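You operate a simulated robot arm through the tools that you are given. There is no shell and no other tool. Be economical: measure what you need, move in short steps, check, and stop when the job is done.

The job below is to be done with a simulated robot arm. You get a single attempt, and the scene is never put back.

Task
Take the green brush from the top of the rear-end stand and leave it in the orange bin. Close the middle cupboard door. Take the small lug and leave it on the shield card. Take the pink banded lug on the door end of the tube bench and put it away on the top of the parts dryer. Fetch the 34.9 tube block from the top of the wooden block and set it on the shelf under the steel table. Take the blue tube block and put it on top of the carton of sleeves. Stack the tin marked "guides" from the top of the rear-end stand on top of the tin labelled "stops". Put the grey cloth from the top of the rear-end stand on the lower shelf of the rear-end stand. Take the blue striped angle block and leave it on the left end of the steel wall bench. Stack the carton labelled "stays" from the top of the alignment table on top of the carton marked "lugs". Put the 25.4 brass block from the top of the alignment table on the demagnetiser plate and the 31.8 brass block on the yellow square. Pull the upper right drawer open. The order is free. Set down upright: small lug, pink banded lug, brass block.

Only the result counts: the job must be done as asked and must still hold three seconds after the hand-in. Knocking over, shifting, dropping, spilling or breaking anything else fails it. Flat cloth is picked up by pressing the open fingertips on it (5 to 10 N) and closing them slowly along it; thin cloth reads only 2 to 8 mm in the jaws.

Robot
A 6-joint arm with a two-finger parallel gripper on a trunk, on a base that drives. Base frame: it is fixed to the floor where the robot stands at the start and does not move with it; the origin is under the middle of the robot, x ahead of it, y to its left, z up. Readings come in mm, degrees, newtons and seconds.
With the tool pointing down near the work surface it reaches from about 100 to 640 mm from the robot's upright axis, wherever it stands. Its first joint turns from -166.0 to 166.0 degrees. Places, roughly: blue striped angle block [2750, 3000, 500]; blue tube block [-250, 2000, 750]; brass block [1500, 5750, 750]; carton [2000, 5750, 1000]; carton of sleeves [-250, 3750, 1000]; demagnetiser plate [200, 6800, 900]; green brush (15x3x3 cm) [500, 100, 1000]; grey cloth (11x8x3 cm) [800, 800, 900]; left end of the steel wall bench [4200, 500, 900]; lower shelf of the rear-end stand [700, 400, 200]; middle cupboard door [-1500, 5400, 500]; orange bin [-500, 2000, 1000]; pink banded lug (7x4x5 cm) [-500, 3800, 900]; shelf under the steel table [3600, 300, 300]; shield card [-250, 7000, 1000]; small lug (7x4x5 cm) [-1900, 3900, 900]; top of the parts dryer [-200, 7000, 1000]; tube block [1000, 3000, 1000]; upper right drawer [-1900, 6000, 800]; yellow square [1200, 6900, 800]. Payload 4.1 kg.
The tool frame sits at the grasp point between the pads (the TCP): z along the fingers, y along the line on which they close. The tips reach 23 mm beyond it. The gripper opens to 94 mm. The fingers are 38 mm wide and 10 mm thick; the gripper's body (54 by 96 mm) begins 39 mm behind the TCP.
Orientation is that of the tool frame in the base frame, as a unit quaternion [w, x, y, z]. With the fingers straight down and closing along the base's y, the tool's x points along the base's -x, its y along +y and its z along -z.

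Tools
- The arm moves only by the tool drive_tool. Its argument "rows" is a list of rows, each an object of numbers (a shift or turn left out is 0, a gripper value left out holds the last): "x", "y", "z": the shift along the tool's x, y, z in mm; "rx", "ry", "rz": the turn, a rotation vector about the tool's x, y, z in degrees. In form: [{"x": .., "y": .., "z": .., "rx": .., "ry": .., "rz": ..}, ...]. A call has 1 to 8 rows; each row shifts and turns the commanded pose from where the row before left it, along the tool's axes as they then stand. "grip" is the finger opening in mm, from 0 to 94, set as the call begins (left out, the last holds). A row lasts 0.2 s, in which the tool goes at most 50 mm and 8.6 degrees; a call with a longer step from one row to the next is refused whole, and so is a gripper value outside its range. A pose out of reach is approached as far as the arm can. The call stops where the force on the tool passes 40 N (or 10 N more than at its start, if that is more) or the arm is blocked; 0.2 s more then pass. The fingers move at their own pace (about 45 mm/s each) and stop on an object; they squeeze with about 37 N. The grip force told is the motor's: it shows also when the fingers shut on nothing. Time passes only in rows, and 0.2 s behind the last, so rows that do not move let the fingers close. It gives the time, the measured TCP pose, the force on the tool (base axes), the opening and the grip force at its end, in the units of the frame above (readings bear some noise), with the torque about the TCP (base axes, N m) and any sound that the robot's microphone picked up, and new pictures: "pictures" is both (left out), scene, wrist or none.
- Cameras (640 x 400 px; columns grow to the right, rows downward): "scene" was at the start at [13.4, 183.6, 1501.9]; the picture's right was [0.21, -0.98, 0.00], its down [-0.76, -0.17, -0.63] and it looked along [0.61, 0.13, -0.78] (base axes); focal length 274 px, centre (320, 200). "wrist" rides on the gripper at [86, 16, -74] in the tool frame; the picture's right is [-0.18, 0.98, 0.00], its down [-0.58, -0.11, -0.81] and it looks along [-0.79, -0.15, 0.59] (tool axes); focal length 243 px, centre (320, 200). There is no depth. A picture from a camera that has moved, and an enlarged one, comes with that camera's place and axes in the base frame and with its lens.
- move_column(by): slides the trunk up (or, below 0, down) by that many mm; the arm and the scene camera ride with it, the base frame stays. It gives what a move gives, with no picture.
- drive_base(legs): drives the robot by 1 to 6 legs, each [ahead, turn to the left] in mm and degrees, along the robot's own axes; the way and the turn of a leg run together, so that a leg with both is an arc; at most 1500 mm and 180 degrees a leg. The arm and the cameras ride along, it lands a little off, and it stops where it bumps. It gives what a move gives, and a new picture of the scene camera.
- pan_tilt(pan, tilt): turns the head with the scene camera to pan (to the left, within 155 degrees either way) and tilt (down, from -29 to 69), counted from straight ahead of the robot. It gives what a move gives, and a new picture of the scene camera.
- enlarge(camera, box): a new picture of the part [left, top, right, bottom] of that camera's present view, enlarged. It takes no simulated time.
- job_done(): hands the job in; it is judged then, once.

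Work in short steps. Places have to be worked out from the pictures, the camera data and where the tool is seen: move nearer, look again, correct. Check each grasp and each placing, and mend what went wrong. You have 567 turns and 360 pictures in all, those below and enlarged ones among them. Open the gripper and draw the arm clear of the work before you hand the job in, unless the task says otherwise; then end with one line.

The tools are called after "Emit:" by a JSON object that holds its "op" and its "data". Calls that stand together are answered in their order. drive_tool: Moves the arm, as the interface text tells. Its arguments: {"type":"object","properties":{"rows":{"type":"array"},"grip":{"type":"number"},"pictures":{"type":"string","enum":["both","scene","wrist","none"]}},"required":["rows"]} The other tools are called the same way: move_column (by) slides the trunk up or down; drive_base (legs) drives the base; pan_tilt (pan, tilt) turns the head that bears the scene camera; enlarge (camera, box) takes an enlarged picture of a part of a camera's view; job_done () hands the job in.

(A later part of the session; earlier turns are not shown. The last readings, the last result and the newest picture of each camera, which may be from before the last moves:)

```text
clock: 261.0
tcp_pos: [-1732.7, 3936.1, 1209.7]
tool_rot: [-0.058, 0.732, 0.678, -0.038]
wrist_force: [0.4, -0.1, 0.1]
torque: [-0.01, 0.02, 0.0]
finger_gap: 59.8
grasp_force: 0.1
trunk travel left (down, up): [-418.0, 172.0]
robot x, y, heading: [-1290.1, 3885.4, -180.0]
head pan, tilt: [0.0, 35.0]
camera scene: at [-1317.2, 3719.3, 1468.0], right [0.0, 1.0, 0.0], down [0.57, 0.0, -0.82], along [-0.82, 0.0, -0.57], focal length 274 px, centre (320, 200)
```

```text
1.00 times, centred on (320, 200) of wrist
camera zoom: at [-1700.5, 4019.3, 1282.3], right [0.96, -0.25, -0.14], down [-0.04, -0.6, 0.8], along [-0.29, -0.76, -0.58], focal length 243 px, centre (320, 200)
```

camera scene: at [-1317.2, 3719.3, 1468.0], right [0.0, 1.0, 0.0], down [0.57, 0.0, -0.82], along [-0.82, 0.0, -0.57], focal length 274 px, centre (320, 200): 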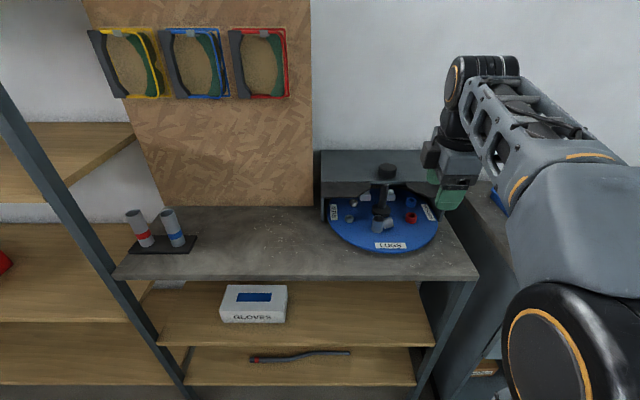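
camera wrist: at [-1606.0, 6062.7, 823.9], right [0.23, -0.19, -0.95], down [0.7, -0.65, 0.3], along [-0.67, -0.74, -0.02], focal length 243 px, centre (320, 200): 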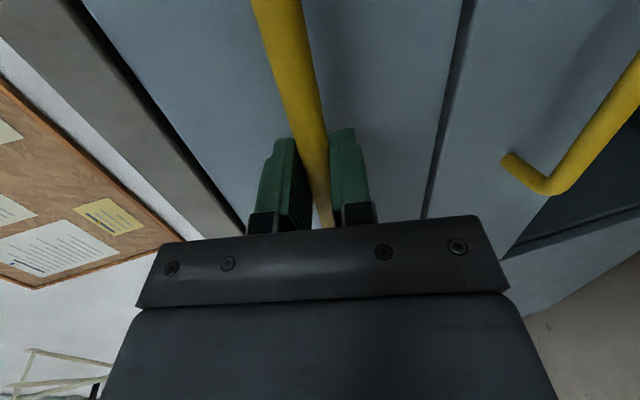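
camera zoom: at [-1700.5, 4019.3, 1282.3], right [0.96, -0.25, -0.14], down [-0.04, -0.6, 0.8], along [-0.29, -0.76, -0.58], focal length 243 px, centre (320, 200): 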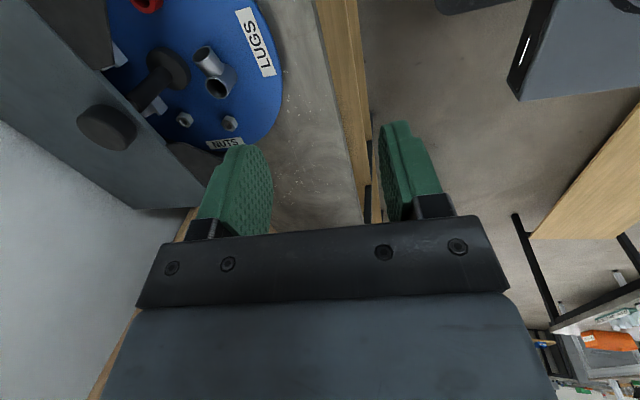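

Lug: top ≈(-1936,3888,968), branch toward +y; the gap between the roof plates is open above it. Advance 90 mm, level the tool, and rotate it so the camera ends on the −y side with fingers closing across the branch.

Emit:
{"op": "drive_base", "data": {"legs": [[90, 0]]}}

Emit:
{"op": "drive_tool", "data": {"rows": [{"rx": -7.9}, {"rz": 8.5}, {"rz": 8.5}, {"rz": 8.5}, {"rz": 8.5}, {"rz": 8.5}, {"rz": 8.5}, {"rz": 8.5}], "pictures": "none"}}

Emit:
{"op": "drive_tool", "data": {"rows": [{"rz": 8.5}, {"rz": 8.5}, {"rz": 8.5}, {"rz": 8.5}, {"rz": 8.5}, {"rz": 8.5}, {"rz": 8.5}, {"rz": 8.5}], "pictures": "none"}}

Emit:
{"op": "drive_tool", "data": {"rows": [{"rz": 8.5}, {"rz": 8.5}, {"rz": 8.5}, {"rz": 5}], "grip": 70, "pictures": "both"}}

```text
clock: 262.1
tcp_pos: [-1822.6, 3935.2, 1208.6]
tool_rot: [-0.059, 0.731, 0.679, -0.038]
wrist_force: [-0.1, 0.0, 0.5]
torque: [0.0, -0.01, 0.01]
finger_gap: 60.1
grasp_force: 0.2
trunk travel left (down, up): [-418.0, 172.0]
robot x, y, heading: [-1379.6, 3886.9, -179.7]
head pan, tilt: [0.0, 35.0]
camera scene: at [-1408.7, 3719.2, 1468.0], right [0.0, 1.0, 0.0], down [0.57, 0.0, -0.82], along [-0.82, 0.0, -0.57], focal length 274 px, centre (320, 200)
```

scene: 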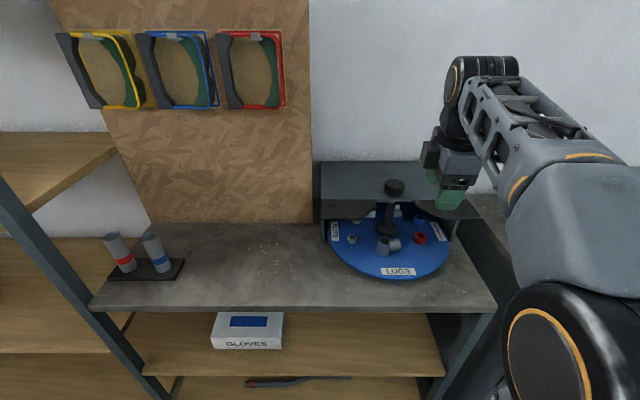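

```text
clock: 263.9
tcp_pos: [-1823.2, 3935.9, 1209.1]
tool_rot: [-0.011, 0.974, 0.225, 0.005]
wrist_force: [0.3, -0.3, 0.2]
torque: [0.01, 0.0, 0.02]
finger_gap: 60.3
grasp_force: 0.1
trunk travel left (down, up): [-418.0, 172.0]
robot x, y, heading: [-1378.1, 3884.7, -179.5]
head pan, tilt: [0.0, 35.0]
```

```text
clock: 265.7
tcp_pos: [-1823.1, 3937.0, 1208.2]
tool_rot: [-0.012, 0.934, -0.358, -0.002]
wrist_force: [0.5, 0.1, 0.6]
torque: [0.01, -0.04, 0.02]
finger_gap: 59.9
grasp_force: 0.1
trunk travel left (down, up): [-418.0, 172.0]
robot x, y, heading: [-1380.8, 3883.4, -180.0]
head pan, tilt: [0.0, 35.0]
```

```text
clock: 266.7
tcp_pos: [-1823.1, 3936.5, 1208.0]
tool_rot: [-0.01, 0.806, -0.591, -0.005]
wrist_force: [-0.1, -0.1, -1.0]
torque: [-0.02, -0.01, 0.01]
finger_gap: 70.0
grasp_force: 0.1
trunk travel left (down, up): [-418.0, 172.0]
robot x, y, heading: [-1375.4, 3885.0, -180.0]
head pan, tilt: [0.0, 35.0]
camera scene: at [-1408.4, 3719.1, 1468.0], right [0.0, 1.0, 0.0], down [0.57, 0.0, -0.82], along [-0.82, 0.0, -0.57], focal length 274 px, centre (320, 200)
camera wrist: at [-1813.6, 3847.3, 1281.0], right [-0.99, -0.12, -0.01], down [-0.07, 0.57, 0.82], along [-0.09, 0.81, -0.57], focal length 243 px, centre (320, 200)
```

scene: 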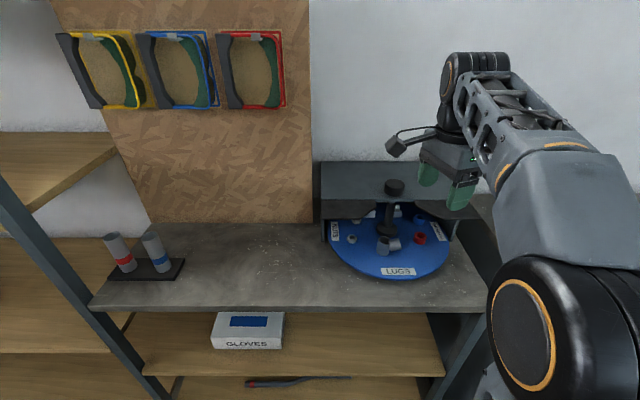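
wrist: 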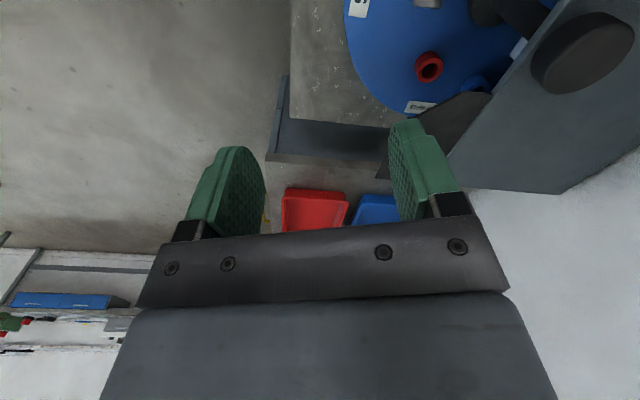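

Move over the lug at safe height and look.

Emit:
{"op": "drive_tool", "data": {"rows": [{"x": 4, "y": 40.7}, {"x": 4, "y": 40.7}, {"x": 4, "y": 40.7}, {"z": 40}, {"z": 40}], "pictures": "both"}}

Emit:
{"op": "enlarge", "data": {"camera": "scene", "box": [300, 120, 500, 290]}}

```text
clock: 267.9
tcp_pos: [-1933.8, 3892.1, 1125.4]
tool_rot: [-0.009, 0.808, -0.59, -0.005]
wrist_force: [0.5, -0.3, -0.4]
torque: [-0.02, 0.02, 0.0]
finger_gap: 70.3
grasp_force: 0.0
trunk travel left (down, up): [-418.0, 172.0]
robot x, y, heading: [-1381.3, 3884.1, -179.8]
head pan, tilt: [0.0, 35.0]
camera scene: at [-1408.1, 3719.2, 1468.0], right [0.0, 1.0, 0.0], down [0.57, 0.0, -0.82], along [-0.82, 0.0, -0.57], focal length 274 px, centre (320, 200)
camera wrist: at [-1923.9, 3803.3, 1198.5], right [-0.99, -0.12, -0.01], down [-0.07, 0.57, 0.82], along [-0.1, 0.81, -0.57], focal length 243 px, centre (320, 200)
```

scene: 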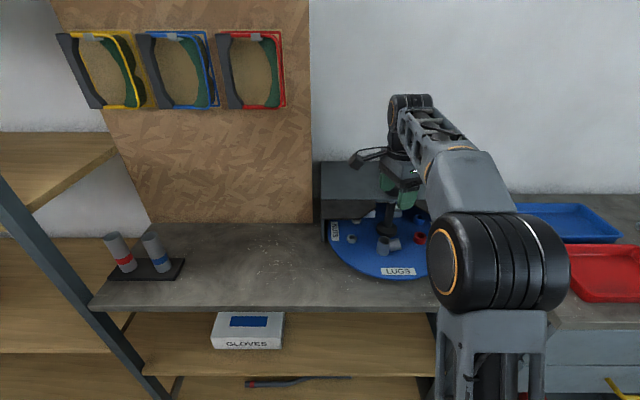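
wrist: 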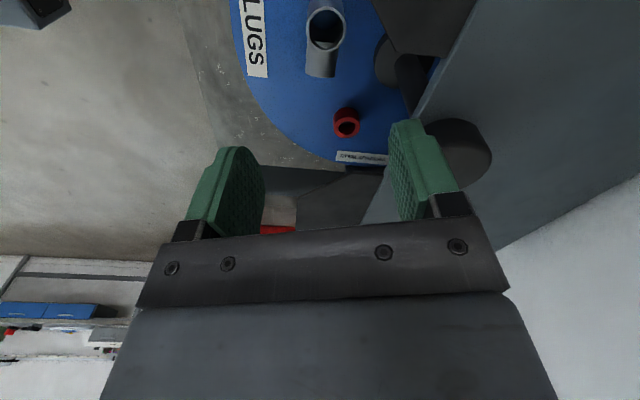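

```text
2.35 times, centred on (400, 205) of scene
camera zoom: at [-1408.1, 3719.2, 1468.0], right [0.0, 1.0, 0.0], down [0.57, 0.0, -0.82], along [-0.82, 0.0, -0.57], focal length 644 px, centre (132, 188)
```

zoom: 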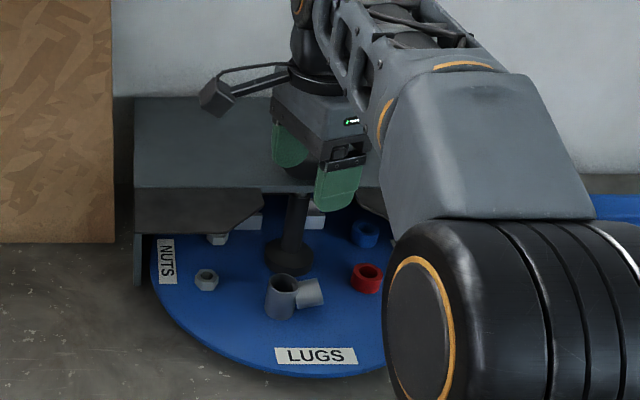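

Lug main tube at (-1940,3884), branch straight +y. Rotate 17°, fine-shift and descend part way.

Emit:
{"op": "drive_tool", "data": {"rows": [{"rz": 8.5}, {"rz": 8.5}, {"x": 8, "y": 3, "z": 20}, {"z": 40}, {"z": 40}], "grip": 60, "pictures": "both"}}

```text
clock: 269.1
tcp_pos: [-1939.9, 3886.2, 1024.9]
tool_rot: [-0.009, 0.711, -0.703, -0.007]
wrist_force: [-0.1, -0.1, 0.0]
torque: [0.01, 0.0, -0.04]
finger_gap: 60.0
grasp_force: 0.1
trunk travel left (down, up): [-418.0, 172.0]
robot x, y, heading: [-1379.2, 3881.7, -179.4]
head pan, tilt: [0.0, 35.0]
camera scene: at [-1408.5, 3719.2, 1468.0], right [0.0, 1.0, 0.0], down [0.57, 0.0, -0.82], along [-0.82, 0.0, -0.57], focal length 274 px, centre (320, 200)
camera wrist: at [-1955.5, 3797.8, 1098.0], right [-0.98, 0.17, 0.0], down [0.1, 0.56, 0.82], along [0.14, 0.81, -0.57], focal length 243 px, centre (320, 200)
```

scene: 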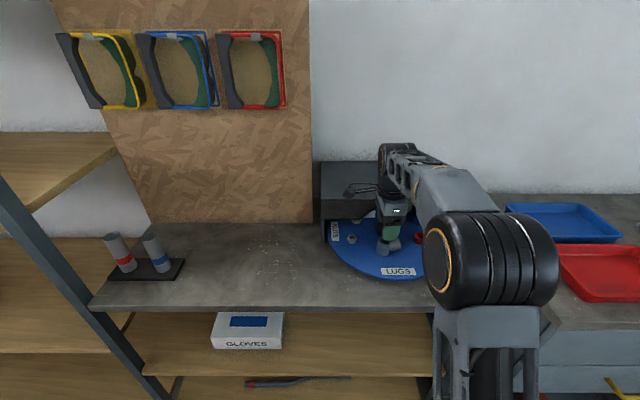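
wrist: 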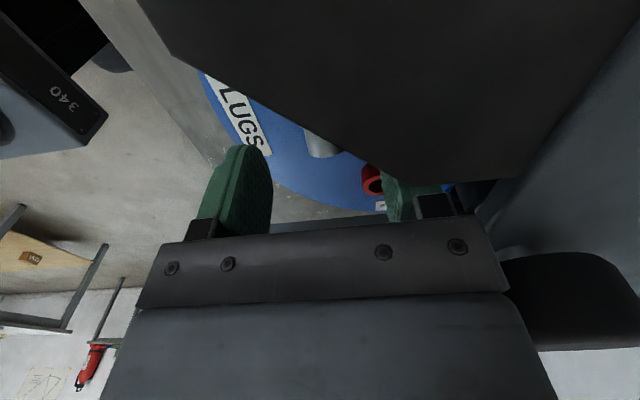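

The camera would foul the left roof plate here. Rise, spin the tool 170° so the camera is on the +y/front side where its offset clears the plate.

Emit:
{"op": "drive_tool", "data": {"rows": [{"z": -50}, {"z": -50}, {"rz": -8.5}, {"rz": -8.5}, {"rz": -8.5}, {"rz": -8.5}, {"rz": -8.5}, {"rz": -8.5}], "pictures": "none"}}

Emit:
{"op": "drive_tool", "data": {"rows": [{"rz": -8.5}, {"rz": -8.5}, {"rz": -8.5}, {"rz": -8.5}, {"rz": -8.5}, {"rz": -8.5}, {"rz": -8.5}, {"rz": -8.5}], "pictures": "none"}}

Emit:
{"op": "drive_tool", "data": {"rows": [{"rz": -8.5}, {"rz": -8.5}, {"rz": -8.5}, {"rz": -8.5}, {"rz": -2}], "pictures": "wrist"}}

```text
clock: 270.9
tcp_pos: [-1938.6, 3881.5, 1127.7]
tool_rot: [-0.011, 0.945, -0.327, -0.001]
wrist_force: [-0.1, -0.2, 0.0]
torque: [0.01, -0.01, 0.01]
finger_gap: 60.0
grasp_force: 0.0
trunk travel left (down, up): [-418.0, 172.0]
robot x, y, heading: [-1377.8, 3883.1, -180.0]
head pan, tilt: [0.0, 35.0]
```

```text
clock: 272.7
tcp_pos: [-1939.4, 3880.8, 1127.8]
tool_rot: [-0.011, 0.966, 0.257, 0.005]
wrist_force: [-0.6, 0.5, -0.8]
torque: [0.0, -0.01, 0.0]
finger_gap: 59.9
grasp_force: 0.2
trunk travel left (down, up): [-418.0, 172.0]
robot x, y, heading: [-1382.4, 3879.7, -179.9]
head pan, tilt: [0.0, 35.0]
```

```text
clock: 273.9
tcp_pos: [-1939.3, 3881.0, 1126.3]
tool_rot: [-0.009, 0.839, 0.543, 0.008]
wrist_force: [0.5, 0.3, 0.4]
torque: [-0.03, 0.01, -0.02]
finger_gap: 59.9
grasp_force: 0.1
trunk travel left (down, up): [-418.0, 172.0]
robot x, y, heading: [-1381.1, 3884.8, -179.8]
head pan, tilt: [0.0, 35.0]
camera wrist: at [-1889.6, 3951.4, 1203.1], right [0.82, -0.57, -0.01], down [-0.34, -0.5, 0.79], along [-0.46, -0.65, -0.61], focal length 243 px, centre (320, 200)
```

wrist: 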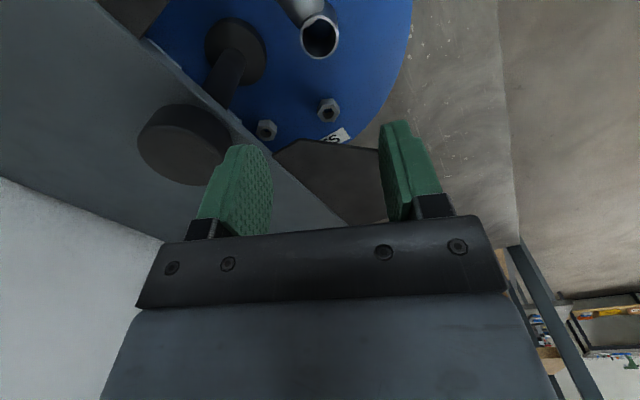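

Main tube at ≈(-1938,3886). Rotate 16° more and descend in stages.

Emit:
{"op": "drive_tool", "data": {"rows": [{"rz": -8}, {"rz": -8}, {"x": 4, "z": 30}, {"z": 40}, {"z": 40}], "pictures": "both"}}

Emit:
{"op": "enlarge", "data": {"camera": "scene", "box": [310, 140, 470, 280]}}

```text
clock: 275.1
tcp_pos: [-1937.2, 3887.9, 1014.1]
tool_rot: [-0.008, 0.757, 0.653, 0.01]
wrist_force: [-0.1, 0.6, -0.2]
torque: [-0.02, 0.02, -0.01]
finger_gap: 60.1
grasp_force: 0.1
trunk travel left (down, up): [-418.0, 172.0]
robot x, y, heading: [-1379.9, 3887.2, -179.6]
head pan, tilt: [0.0, 35.0]
camera scene: at [-1408.5, 3719.1, 1468.0], right [0.0, 1.0, 0.0], down [0.57, 0.0, -0.82], along [-0.82, 0.0, -0.57], focal length 274 px, centre (320, 200)
camera wrist: at [-1910.0, 3969.7, 1091.0], right [0.95, -0.32, 0.0], down [-0.2, -0.58, 0.79], along [-0.26, -0.75, -0.61], focal length 243 px, centre (320, 200)
```

scene: 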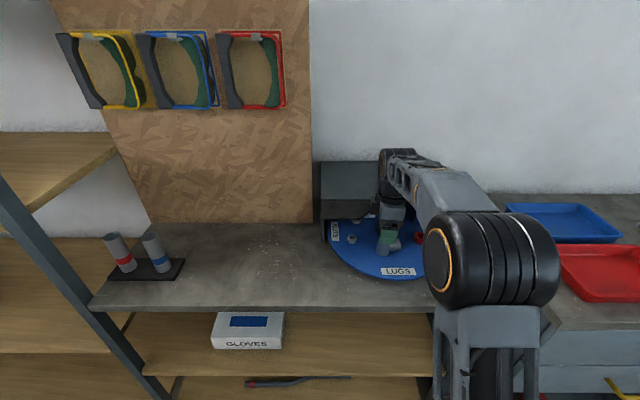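
wrist: 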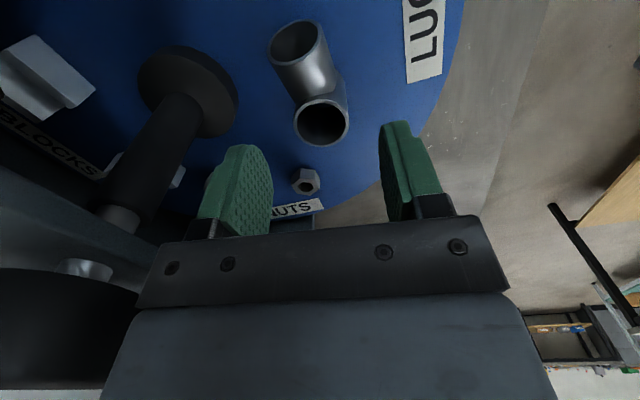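

```text
2.86 times, centred on (390, 210) of scene
camera zoom: at [-1408.5, 3719.1, 1468.0], right [0.0, 1.0, 0.0], down [0.57, 0.0, -0.82], along [-0.82, 0.0, -0.57], focal length 782 px, centre (120, 171)
```

zoom: 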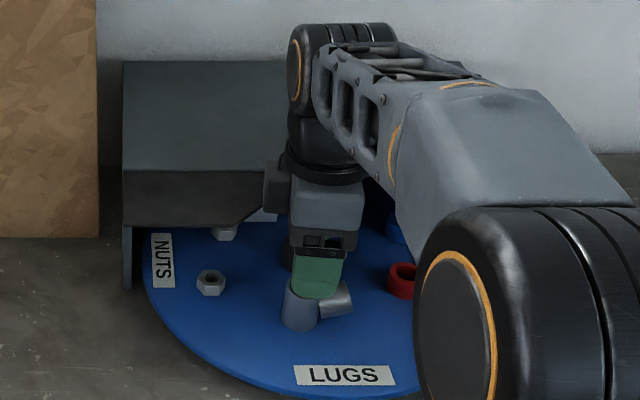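

Centred on the main tube. Descend the rest and grip.

Emit:
{"op": "drive_tool", "data": {"rows": [{"z": 30}, {"z": 18}, {"z": 6}], "pictures": "wrist"}}

```text
clock: 275.9
tcp_pos: [-1938.5, 3888.4, 961.5]
tool_rot: [-0.008, 0.757, 0.653, 0.009]
wrist_force: [-0.2, 0.2, -0.7]
torque: [-0.02, 0.03, 0.01]
finger_gap: 60.0
grasp_force: 0.0
trunk travel left (down, up): [-418.0, 172.0]
robot x, y, heading: [-1384.1, 3885.2, -179.7]
head pan, tilt: [0.0, 35.0]
camera wrist: at [-1910.6, 3970.7, 1038.6], right [0.95, -0.32, 0.0], down [-0.2, -0.58, 0.79], along [-0.26, -0.75, -0.61], focal length 243 px, centre (320, 200)
```

wrist: 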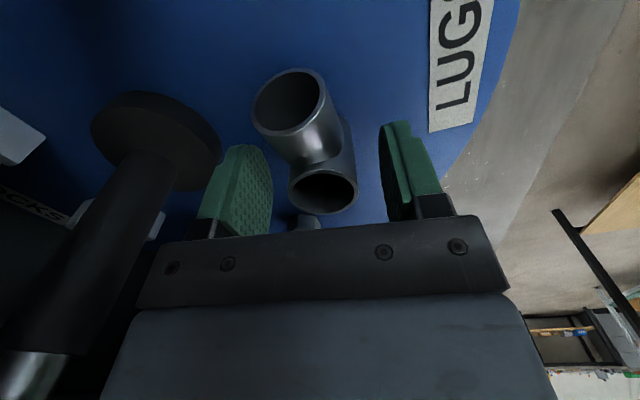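

Down 5 more, then close.

Emit:
{"op": "drive_tool", "data": {"rows": [{"z": 6}], "pictures": "none"}}

Emit:
{"op": "drive_tool", "data": {"rows": [{}, {}, {}, {}], "grip": 0, "pictures": "wrist"}}

```text
clock: 276.3
tcp_pos: [-1937.6, 3888.4, 956.4]
tool_rot: [-0.008, 0.757, 0.654, 0.01]
wrist_force: [-1.4, 0.5, 0.6]
torque: [0.0, -0.01, -0.02]
finger_gap: 60.1
grasp_force: 0.1
trunk travel left (down, up): [-418.0, 172.0]
robot x, y, heading: [-1374.2, 3887.5, -179.8]
head pan, tilt: [0.0, 35.0]
```

```text
clock: 277.3
tcp_pos: [-1938.6, 3889.6, 955.6]
tool_rot: [-0.008, 0.757, 0.654, 0.009]
wrist_force: [0.1, 0.1, -0.4]
torque: [0.0, -0.01, -0.01]
finger_gap: 32.9
grasp_force: 37.1
trunk travel left (down, up): [-418.0, 172.0]
robot x, y, heading: [-1382.2, 3882.6, -180.0]
head pan, tilt: [0.0, 35.0]
camera wrist: at [-1911.0, 3970.8, 1032.4], right [0.95, -0.32, 0.0], down [-0.2, -0.58, 0.79], along [-0.26, -0.75, -0.61], focal length 243 px, centre (320, 200)
```

wrist: 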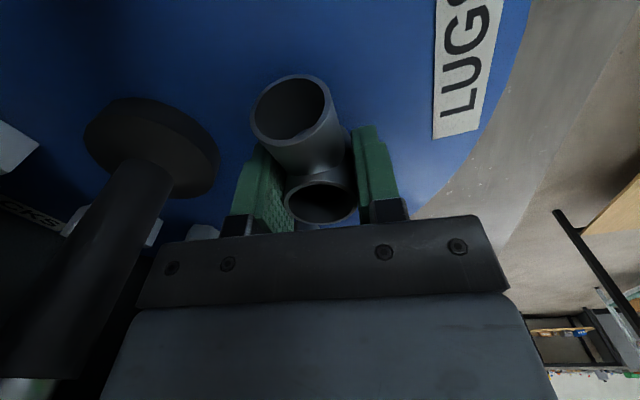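

Gripped (33 mm). Lift straight up, then back away.

Emit:
{"op": "drive_tool", "data": {"rows": [{"z": -40}, {"z": -45}, {"z": -45}, {"z": -45}, {"z": -45}, {"z": -45}], "pictures": "both"}}

```text
clock: 278.7
tcp_pos: [-1938.1, 3881.8, 1218.2]
tool_rot: [-0.007, 0.756, 0.654, 0.01]
wrist_force: [0.8, 1.3, -1.0]
torque: [-0.05, -0.01, -0.03]
finger_gap: 32.7
grasp_force: 36.7
trunk travel left (down, up): [-418.0, 172.0]
robot x, y, heading: [-1374.3, 3884.0, -179.7]
head pan, tilt: [0.0, 35.0]
camera scene: at [-1409.0, 3719.1, 1467.9], right [0.0, 1.0, 0.0], down [0.57, 0.0, -0.82], along [-0.82, 0.0, -0.57], focal length 274 px, centre (320, 200)
camera wrist: at [-1911.5, 3963.7, 1295.6], right [0.95, -0.32, 0.0], down [-0.2, -0.58, 0.79], along [-0.26, -0.75, -0.61], focal length 243 px, centre (320, 200)
```

scene: 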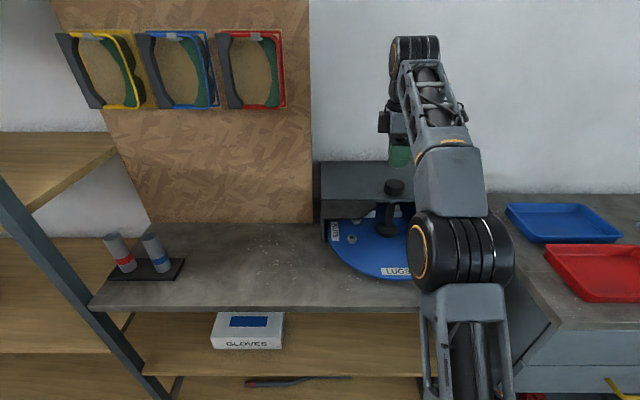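
wrist: 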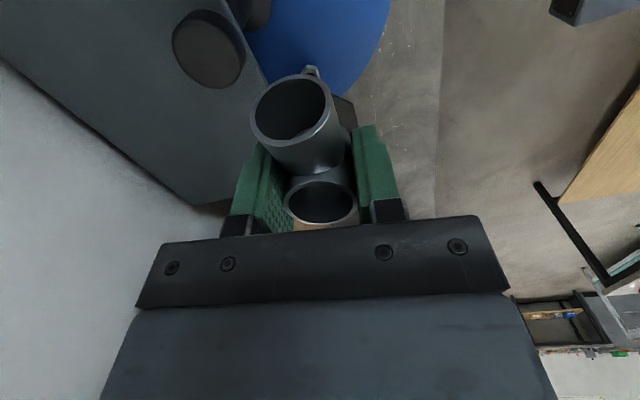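

Carry it to the dryer: retract a little, then drive.

Emit:
{"op": "drive_tool", "data": {"rows": [{"y": 45}, {"y": 45}, {"y": 45}], "pictures": "none"}}

Emit:
{"op": "drive_base", "data": {"legs": [[-95, 0], [0, -90], [1000, 0], [0, -90], [1080, 0], [0, 90]]}}

```text
clock: 279.5
tcp_pos: [-1805.5, 3864.3, 1219.6]
tool_rot: [-0.008, 0.757, 0.654, 0.01]
wrist_force: [-0.6, -0.1, -1.2]
torque: [0.0, -0.04, 0.01]
finger_gap: 33.0
grasp_force: 36.7
trunk travel left (down, up): [-418.0, 172.0]
robot x, y, heading: [-1381.5, 3884.9, -179.9]
head pan, tilt: [0.0, 35.0]
```

```text
clock: 302.0
tcp_pos: [-225.1, 5339.3, 1221.5]
tool_rot: [0.0, 0.998, -0.066, 0.012]
wrist_force: [-0.2, 0.6, -0.8]
torque: [0.02, -0.01, -0.02]
finger_gap: 32.5
grasp_force: 36.8
trunk travel left (down, up): [-418.0, 172.0]
robot x, y, heading: [-198.5, 4912.9, 91.1]
head pan, tilt: [0.0, 35.0]
camera scene: at [-365.8, 4940.4, 1468.0], right [1.0, 0.02, 0.0], down [0.01, -0.57, -0.82], along [-0.01, 0.82, -0.57], focal length 274 px, centre (320, 200)
```

scene: 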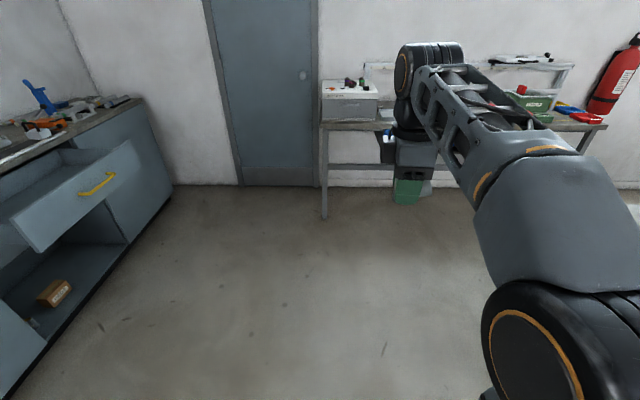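

Drive up to the bench.

Emit:
{"op": "drive_base", "data": {"legs": [[1450, -1.2]]}}

Emit:
{"op": "pan_tilt", "data": {"pan": -15, "tilt": 60}}

```text
clock: 309.3
tcp_pos: [-219.4, 6806.0, 1221.2]
tool_rot: [0.001, 0.997, -0.079, 0.012]
wrist_force: [-0.3, 0.2, -0.9]
torque: [-0.01, 0.01, 0.01]
finger_gap: 32.4
grasp_force: 37.1
trunk travel left (down, up): [-418.0, 172.0]
robot x, y, heading: [-201.9, 6380.2, 89.6]
head pan, tilt: [0.0, 35.0]
camera scene: at [-370.7, 6411.0, 1468.0], right [1.0, -0.01, 0.0], down [-0.01, -0.57, -0.82], along [0.01, 0.82, -0.57], focal length 274 px, centre (320, 200)
```

scene: 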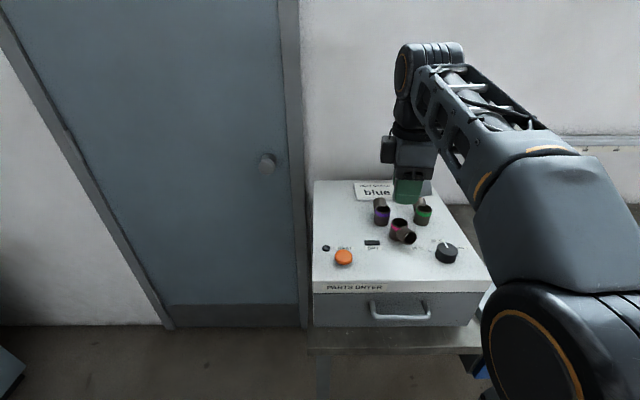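

```text
clock: 310.2
tcp_pos: [-219.5, 6806.7, 1220.9]
tool_rot: [0.001, 0.997, -0.079, 0.012]
wrist_force: [0.2, 0.4, -0.8]
torque: [0.01, 0.02, 0.0]
finger_gap: 32.7
grasp_force: 37.1
trunk travel left (down, up): [-418.0, 172.0]
robot x, y, heading: [-201.9, 6379.2, 89.5]
head pan, tilt: [-15.0, 60.0]
camera scene: at [-353.6, 6387.1, 1433.7], right [0.96, -0.27, 0.0], down [-0.23, -0.83, -0.5], along [0.13, 0.48, -0.87], focal length 274 px, centre (320, 200)
```

scene: 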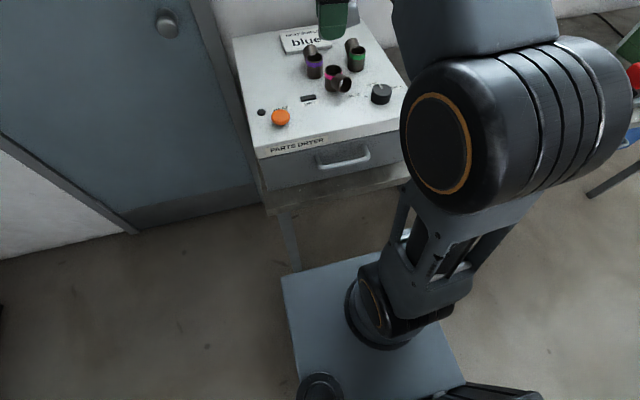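

The card is ~690 ahead—too far—and the bench leg limits the nose on the left. Shift the base ~110 mm right and go further under the bench edge.

Emit:
{"op": "drive_base", "data": {"legs": [[-80, 0], [0, 20], [-330, 0], [0, -20], [390, 0]]}}

Emit:
{"op": "pan_tilt", "data": {"pan": 0, "tilt": 60}}

```text
clock: 317.3
tcp_pos: [-115.1, 6797.1, 1219.9]
tool_rot: [0.001, 0.997, -0.071, 0.013]
wrist_force: [0.1, 0.7, -1.1]
torque: [-0.03, 0.01, 0.04]
finger_gap: 32.5
grasp_force: 37.4
trunk travel left (down, up): [-418.0, 172.0]
robot x, y, heading: [-92.9, 6370.3, 90.4]
head pan, tilt: [-15.0, 60.0]
camera scene: at [-241.2, 6375.5, 1433.7], right [0.97, -0.25, 0.0], down [-0.22, -0.84, -0.5], along [0.12, 0.48, -0.87], focal length 274 px, centre (320, 200)
```

scene: 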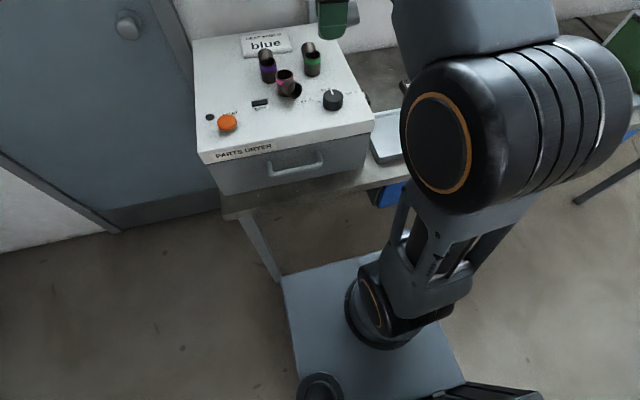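

```text
clock: 318.1
tcp_pos: [-114.7, 6797.2, 1220.4]
tool_rot: [0.0, 0.998, -0.069, 0.012]
wrist_force: [-0.9, -0.2, -0.7]
torque: [-0.01, 0.04, -0.02]
finger_gap: 32.6
grasp_force: 37.4
trunk travel left (down, up): [-418.0, 172.0]
robot x, y, heading: [-94.4, 6370.5, 90.6]
head pan, tilt: [0.0, 60.0]
camera scene: at [-258.5, 6377.4, 1433.7], right [1.0, 0.01, 0.0], down [0.01, -0.87, -0.5], along [0.0, 0.5, -0.87], focal length 274 px, centre (320, 200)
```

scene: 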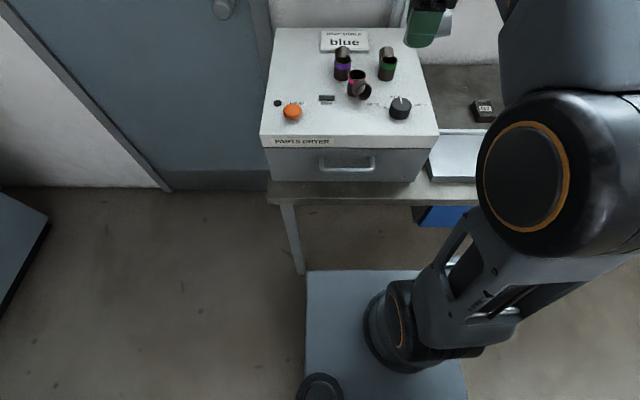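

Base's left side clears the leg by ~20 mm. Straighten and advance 100.

Emit:
{"op": "drive_base", "data": {"legs": [[100, -0.8]]}}

Emit:
{"op": "enlarge", "data": {"camera": "scene", "box": [240, 30, 440, 155]}}

```text
clock: 319.2
tcp_pos: [-109.3, 6898.7, 1219.7]
tool_rot: [0.001, 0.997, -0.076, 0.013]
wrist_force: [-0.8, -0.2, -0.9]
torque: [0.01, 0.01, 0.05]
finger_gap: 32.5
grasp_force: 36.8
trunk travel left (down, up): [-418.0, 172.0]
robot x, y, heading: [-95.0, 6472.6, 89.9]
head pan, tilt: [0.0, 60.0]
camera scene: at [-258.6, 6481.9, 1433.7], right [1.0, 0.0, 0.0], down [0.0, -0.87, -0.5], along [0.0, 0.5, -0.87], focal length 274 px, centre (320, 200)
```

scene: 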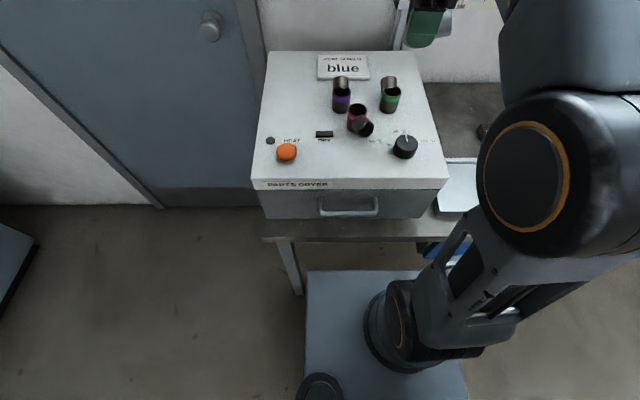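

```text
3.20 times, centred on (340, 92) of scene
camera zoom: at [-258.6, 6481.9, 1433.7], right [1.0, 0.0, 0.0], down [0.0, -0.87, -0.5], along [0.0, 0.5, -0.87], focal length 876 px, centre (256, 544)
```

zoom: 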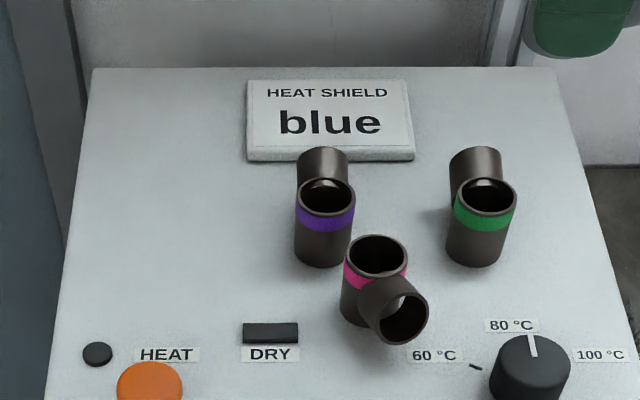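

Card top spans x −264…−149, y 7029…7108. Place the lug with its branch along +x, main tube at (-224,7068). Move above.

Emit:
{"op": "drive_tool", "data": {"rows": [{"x": -27.8, "y": -29.9}, {"x": -27.8, "y": -29.9}, {"x": -27.8, "y": -29.9}, {"x": -27.8, "y": -29.9}, {"x": -27.8, "y": -29.9}, {"z": 40}, {"z": 30}], "pictures": "both"}}

Emit:
{"op": "enlarge", "data": {"camera": "scene", "box": [240, 0, 480, 150]}}

```text
clock: 320.8
tcp_pos: [-213.8, 7041.7, 1122.2]
tool_rot: [0.001, 0.997, -0.077, 0.012]
wrist_force: [0.0, 0.0, -0.7]
torque: [0.0, 0.01, 0.0]
finger_gap: 32.8
grasp_force: 36.8
out of reach, approached as far as the arm can: row 4, 5
trunk travel left (down, up): [-418.0, 172.0]
robot x, y, heading: [-92.4, 6473.0, 89.8]
head pan, tilt: [0.0, 60.0]
camera scene: at [-258.6, 6481.3, 1433.7], right [1.0, 0.0, 0.0], down [0.0, -0.87, -0.5], along [0.0, 0.5, -0.87], focal length 274 px, centre (320, 200)
camera wrist: at [-133.9, 7012.7, 1198.4], right [-0.33, -0.94, 0.0], down [-0.58, 0.2, 0.79], along [-0.75, 0.27, -0.61], focal length 243 px, centre (320, 200)
```

scene: 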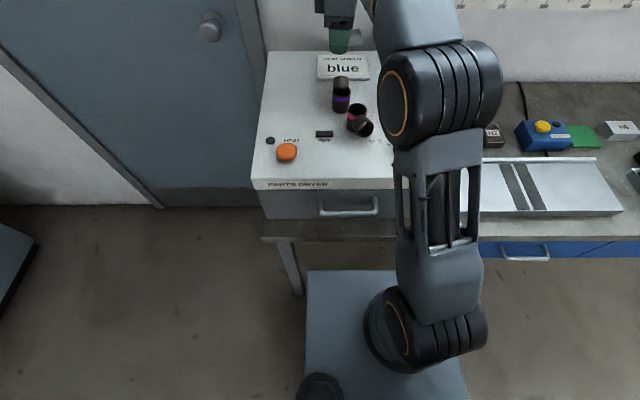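
wrist: 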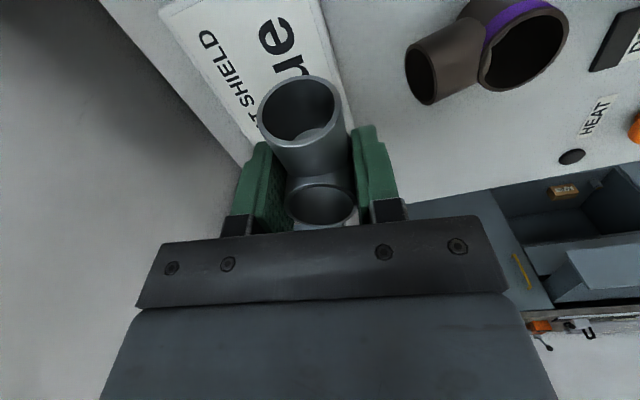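

```text
2.67 times, centred on (360, 75) of scene
camera zoom: at [-258.6, 6481.3, 1433.7], right [1.0, 0.0, 0.0], down [0.0, -0.87, -0.5], along [0.0, 0.5, -0.87], focal length 730 px, centre (213, 533)
```

zoom: 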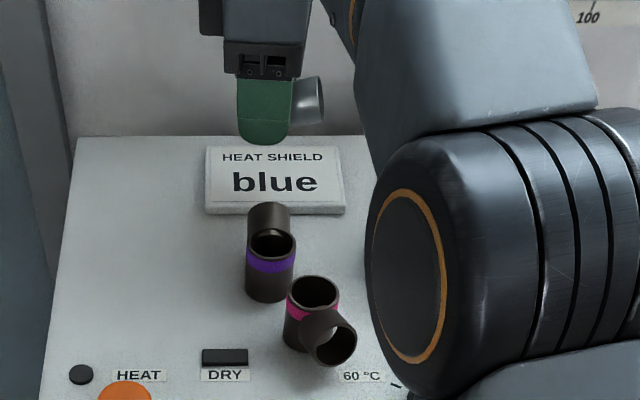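

Slightly out of reach; raising the column gives the arm more reach at this height. Raise 150, then re-descend.

Emit:
{"op": "move_column", "data": {"by": 150}}

Emit:
{"op": "drive_tool", "data": {"rows": [{"z": 45}, {"z": 45}, {"z": 45}], "pictures": "wrist"}}

```text
clock: 322.6
tcp_pos: [-214.5, 7041.6, 1272.7]
tool_rot: [0.001, 0.997, -0.077, 0.012]
wrist_force: [-0.2, -0.3, -1.0]
torque: [-0.03, -0.01, 0.03]
finger_gap: 32.6
grasp_force: 37.1
trunk travel left (down, up): [-568.0, 22.0]
robot x, y, heading: [-92.6, 6470.1, 89.8]
head pan, tilt: [0.0, 60.0]
```

```text
clock: 323.4
tcp_pos: [-211.2, 7040.6, 1137.7]
tool_rot: [0.001, 0.997, -0.077, 0.012]
wrist_force: [-0.4, 1.0, -0.8]
torque: [-0.01, 0.02, 0.01]
finger_gap: 32.7
grasp_force: 37.3
trunk travel left (down, up): [-568.0, 22.0]
robot x, y, heading: [-92.3, 6474.3, 89.8]
head pan, tilt: [0.0, 60.0]
camera wrist: at [-130.3, 7012.4, 1213.6], right [-0.33, -0.94, 0.0], down [-0.58, 0.2, 0.79], along [-0.75, 0.27, -0.61], focal length 243 px, centre (320, 200)
```

wrist: 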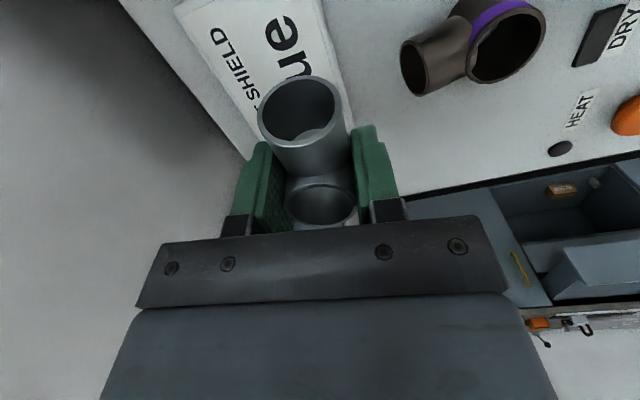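

Now shift the last ~30 mm.

Emit:
{"op": "drive_tool", "data": {"rows": [{"x": -9, "y": -13}, {"x": -8, "y": -13}, {"z": 20}], "pictures": "wrist"}}

```text
clock: 324.2
tcp_pos: [-225.1, 7068.4, 1117.9]
tool_rot: [0.002, 0.997, -0.077, 0.011]
wrist_force: [1.2, -0.5, -1.6]
torque: [0.01, 0.03, 0.01]
finger_gap: 32.4
grasp_force: 37.1
trunk travel left (down, up): [-568.0, 22.0]
robot x, y, heading: [-87.8, 6472.6, 89.3]
head pan, tilt: [0.0, 60.0]
camera wrist: at [-143.8, 7039.8, 1193.8], right [-0.33, -0.94, 0.0], down [-0.58, 0.2, 0.79], along [-0.75, 0.26, -0.61], focal length 243 px, centre (320, 200)
```

wrist: 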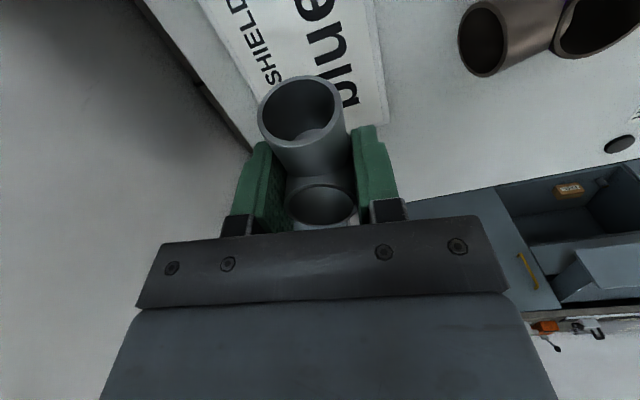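

Card corner matches. Lower onto the card.

Emit:
{"op": "drive_tool", "data": {"rows": [{"z": 30}, {"z": 8}, {"z": 4}, {"z": 3}, {"z": 3}], "pictures": "none"}}

```text
clock: 325.4
tcp_pos: [-223.2, 7069.9, 1068.7]
tool_rot: [0.001, 0.997, -0.077, 0.011]
wrist_force: [-0.5, 0.4, -0.8]
torque: [0.01, -0.01, -0.05]
finger_gap: 32.9
grasp_force: 36.6
trunk travel left (down, up): [-568.0, 22.0]
robot x, y, heading: [-91.9, 6472.4, 89.8]
head pan, tilt: [0.0, 60.0]
```

Emit:
{"op": "drive_tool", "data": {"rows": [{"z": 3}, {"z": 3}, {"z": 2}, {"z": 2}, {"z": 2}], "pictures": "wrist"}}

```text
clock: 326.6
tcp_pos: [-222.3, 7070.1, 1062.9]
tool_rot: [-0.005, 0.997, -0.077, 0.01]
wrist_force: [-0.9, -1.0, 13.5]
torque: [-0.13, -0.03, 0.01]
finger_gap: 32.9
grasp_force: 37.2
trunk travel left (down, up): [-568.0, 22.0]
robot x, y, heading: [-93.0, 6470.9, 89.7]
head pan, tilt: [0.0, 60.0]
stopped in row 5: the force on the tool passed its limit (the readings are from after the stop); the commanded pose is now the measured one
camera wrist: at [-141.8, 7040.3, 1139.4], right [-0.33, -0.94, -0.01], down [-0.57, 0.19, 0.8], along [-0.75, 0.27, -0.6], focal length 243 px, centre (320, 200)
```

wrist: 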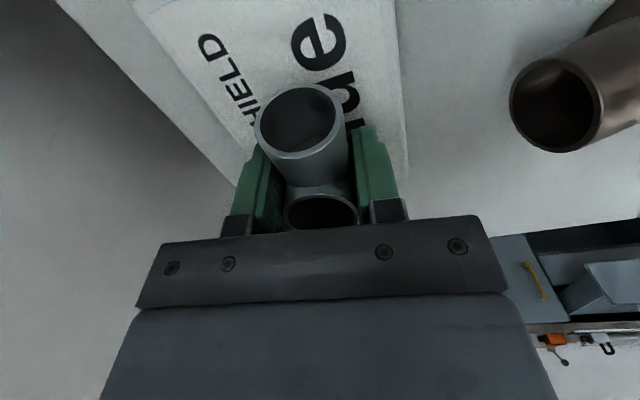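

Contact on the card at TCP 1063. Ease, release and lift.

Emit:
{"op": "drive_tool", "data": {"rows": [{"z": -1}], "pictures": "none"}}

Emit:
{"op": "drive_tool", "data": {"rows": [{}, {}, {}], "grip": 50, "pictures": "none"}}

Emit:
{"op": "drive_tool", "data": {"rows": [{"z": -25}, {"z": -45}, {"z": -45}, {"z": -40}, {"y": 40}, {"y": 40}, {"y": 40}], "pictures": "scene"}}

Emit:
{"op": "enlarge", "data": {"camera": "scene", "box": [240, 30, 440, 155]}}

```text
clock: 327.0
tcp_pos: [-222.5, 7070.0, 1062.9]
tool_rot: [-0.004, 0.997, -0.077, 0.01]
wrist_force: [-0.2, 2.7, 14.7]
torque: [-0.11, -0.05, -0.01]
finger_gap: 32.6
grasp_force: 37.1
trunk travel left (down, up): [-568.0, 22.0]
robot x, y, heading: [-92.3, 6473.1, 89.7]
head pan, tilt: [0.0, 60.0]
```

```text
clock: 327.8
tcp_pos: [-222.1, 7070.4, 1062.9]
tool_rot: [-0.004, 0.997, -0.077, 0.01]
wrist_force: [0.3, 5.3, 15.5]
torque: [-0.24, 0.33, -0.05]
finger_gap: 47.3
grasp_force: 0.1
trunk travel left (down, up): [-568.0, 22.0]
robot x, y, heading: [-89.4, 6468.8, 89.9]
head pan, tilt: [0.0, 60.0]
```

```text
clock: 329.4
tcp_pos: [-242.6, 6949.1, 1215.3]
tool_rot: [-0.003, 0.997, -0.077, 0.01]
wrist_force: [0.0, -0.9, 0.7]
torque: [0.01, -0.02, -0.02]
finger_gap: 50.4
grasp_force: 0.1
trunk travel left (down, up): [-568.0, 22.0]
robot x, y, heading: [-90.9, 6475.6, 89.8]
head pan, tilt: [0.0, 60.0]
camera scene: at [-258.6, 6480.9, 1583.7], right [1.0, 0.0, 0.0], down [0.0, -0.87, -0.5], along [0.0, 0.5, -0.87], focal length 274 px, centre (320, 200)
```

scene: 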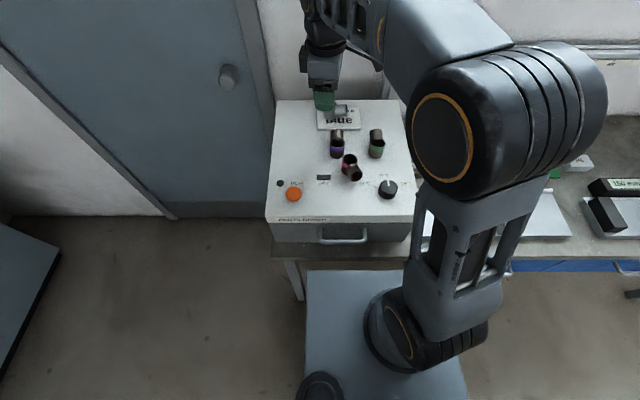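

```text
3.20 times, centred on (340, 92) of scene
camera zoom: at [-258.6, 6480.9, 1583.7], right [1.0, 0.0, 0.0], down [0.0, -0.87, -0.5], along [0.0, 0.5, -0.87], focal length 876 px, centre (256, 544)
```

zoom: 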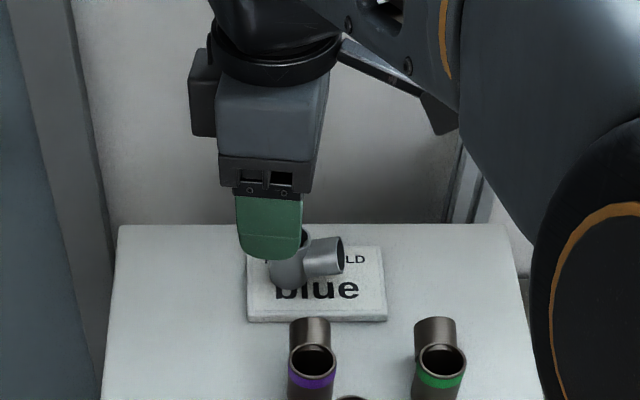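

Lug stands on the card. Back straight out and confirm, then look toward the alignment table.

Emit:
{"op": "drive_base", "data": {"legs": [[-500, 0]]}}

Emit:
{"op": "enlarge", "data": {"camera": "scene", "box": [240, 0, 440, 125]}}

Emit:
{"op": "pan_tilt", "data": {"pan": -90, "tilt": 25}}

```text
clock: 332.3
tcp_pos: [-241.3, 6455.1, 1215.2]
tool_rot: [-0.003, 0.996, -0.084, 0.011]
wrist_force: [0.1, -0.6, 0.4]
torque: [0.01, -0.01, 0.03]
finger_gap: 50.1
grasp_force: 0.1
trunk travel left (down, up): [-568.0, 22.0]
robot x, y, heading: [-93.2, 5975.6, 89.0]
head pan, tilt: [0.0, 60.0]
camera scene: at [-264.3, 5986.8, 1583.7], right [1.0, -0.02, 0.0], down [-0.02, -0.87, -0.5], along [0.01, 0.5, -0.87], focal length 274 px, centre (320, 200)
```

scene: 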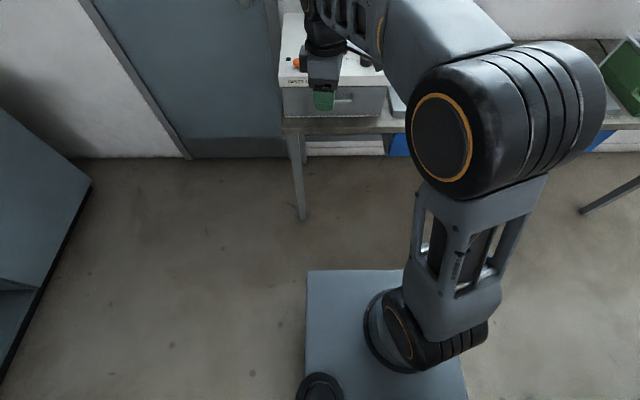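

```text
3.20 times, centred on (340, 62) of scene
camera zoom: at [-264.3, 5986.8, 1583.7], right [1.0, -0.02, 0.0], down [-0.02, -0.87, -0.5], along [0.01, 0.5, -0.87], focal length 876 px, centre (256, 640)
```

zoom: 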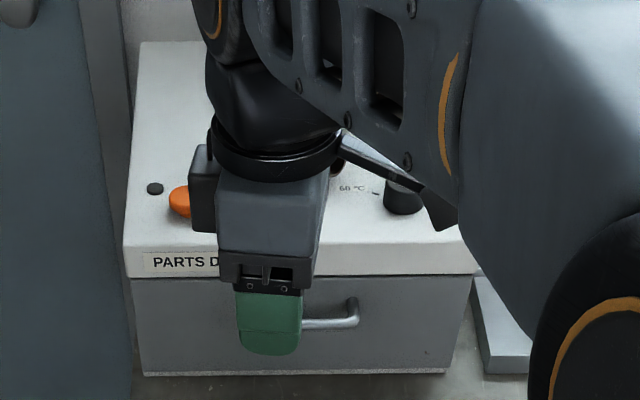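

```text
clock: 333.9
tcp_pos: [-242.0, 6455.3, 1214.5]
tool_rot: [-0.002, 0.997, -0.082, 0.011]
wrist_force: [-0.8, -1.2, -0.7]
torque: [-0.01, 0.0, 0.01]
finger_gap: 50.0
grasp_force: 0.1
trunk travel left (down, up): [-568.0, 22.0]
robot x, y, heading: [-96.5, 5977.7, 88.7]
head pan, tilt: [-90.0, 25.0]
camera scene: at [-173.4, 5919.0, 1633.7], right [-0.02, -1.0, 0.0], down [-0.42, 0.01, -0.91], along [0.91, -0.02, -0.42], focal length 274 px, centre (320, 200)
```

scene: 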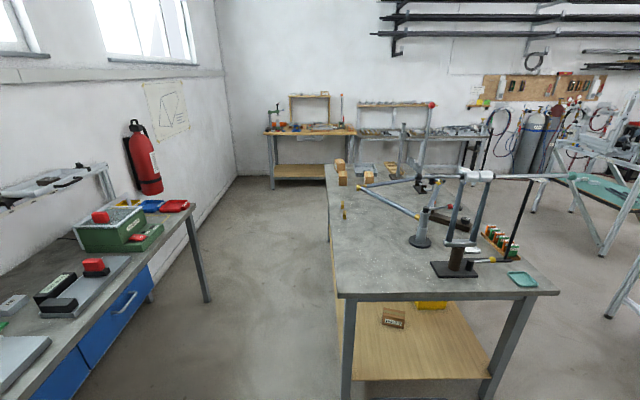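

Emit:
{"op": "enlarge", "data": {"camera": "scene", "box": [310, 140, 550, 290]}}

Emit:
{"op": "enlarge", "data": {"camera": "scene", "box": [0, 150, 240, 300]}}

```text
2.67 times, centred on (430, 215) of scene
camera zoom: at [-173.4, 5919.0, 1633.7], right [-0.02, -1.0, 0.0], down [-0.42, 0.01, -0.91], along [0.91, -0.02, -0.42], focal length 730 px, centre (27, 160)
```

zoom: 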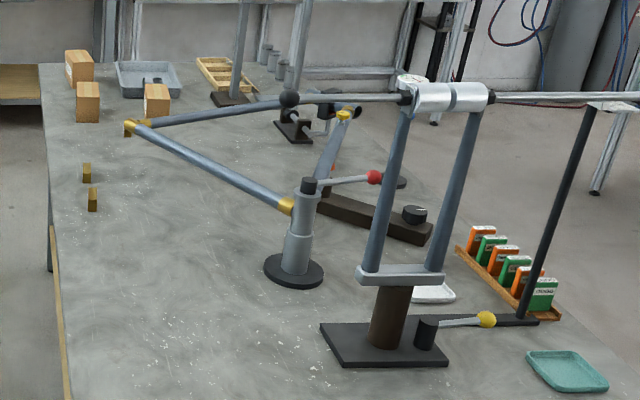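

```text
2.67 times, centred on (120, 225) of scene
camera zoom: at [-173.4, 5919.0, 1633.7], right [-0.02, -1.0, 0.0], down [-0.42, 0.01, -0.91], along [0.91, -0.02, -0.42], focal length 730 px, centre (853, 133)
```

zoom: 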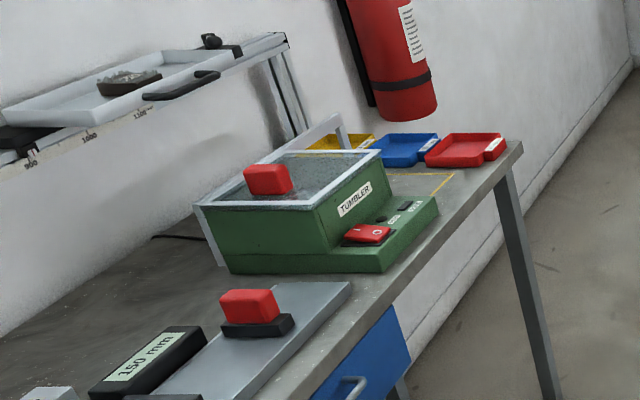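

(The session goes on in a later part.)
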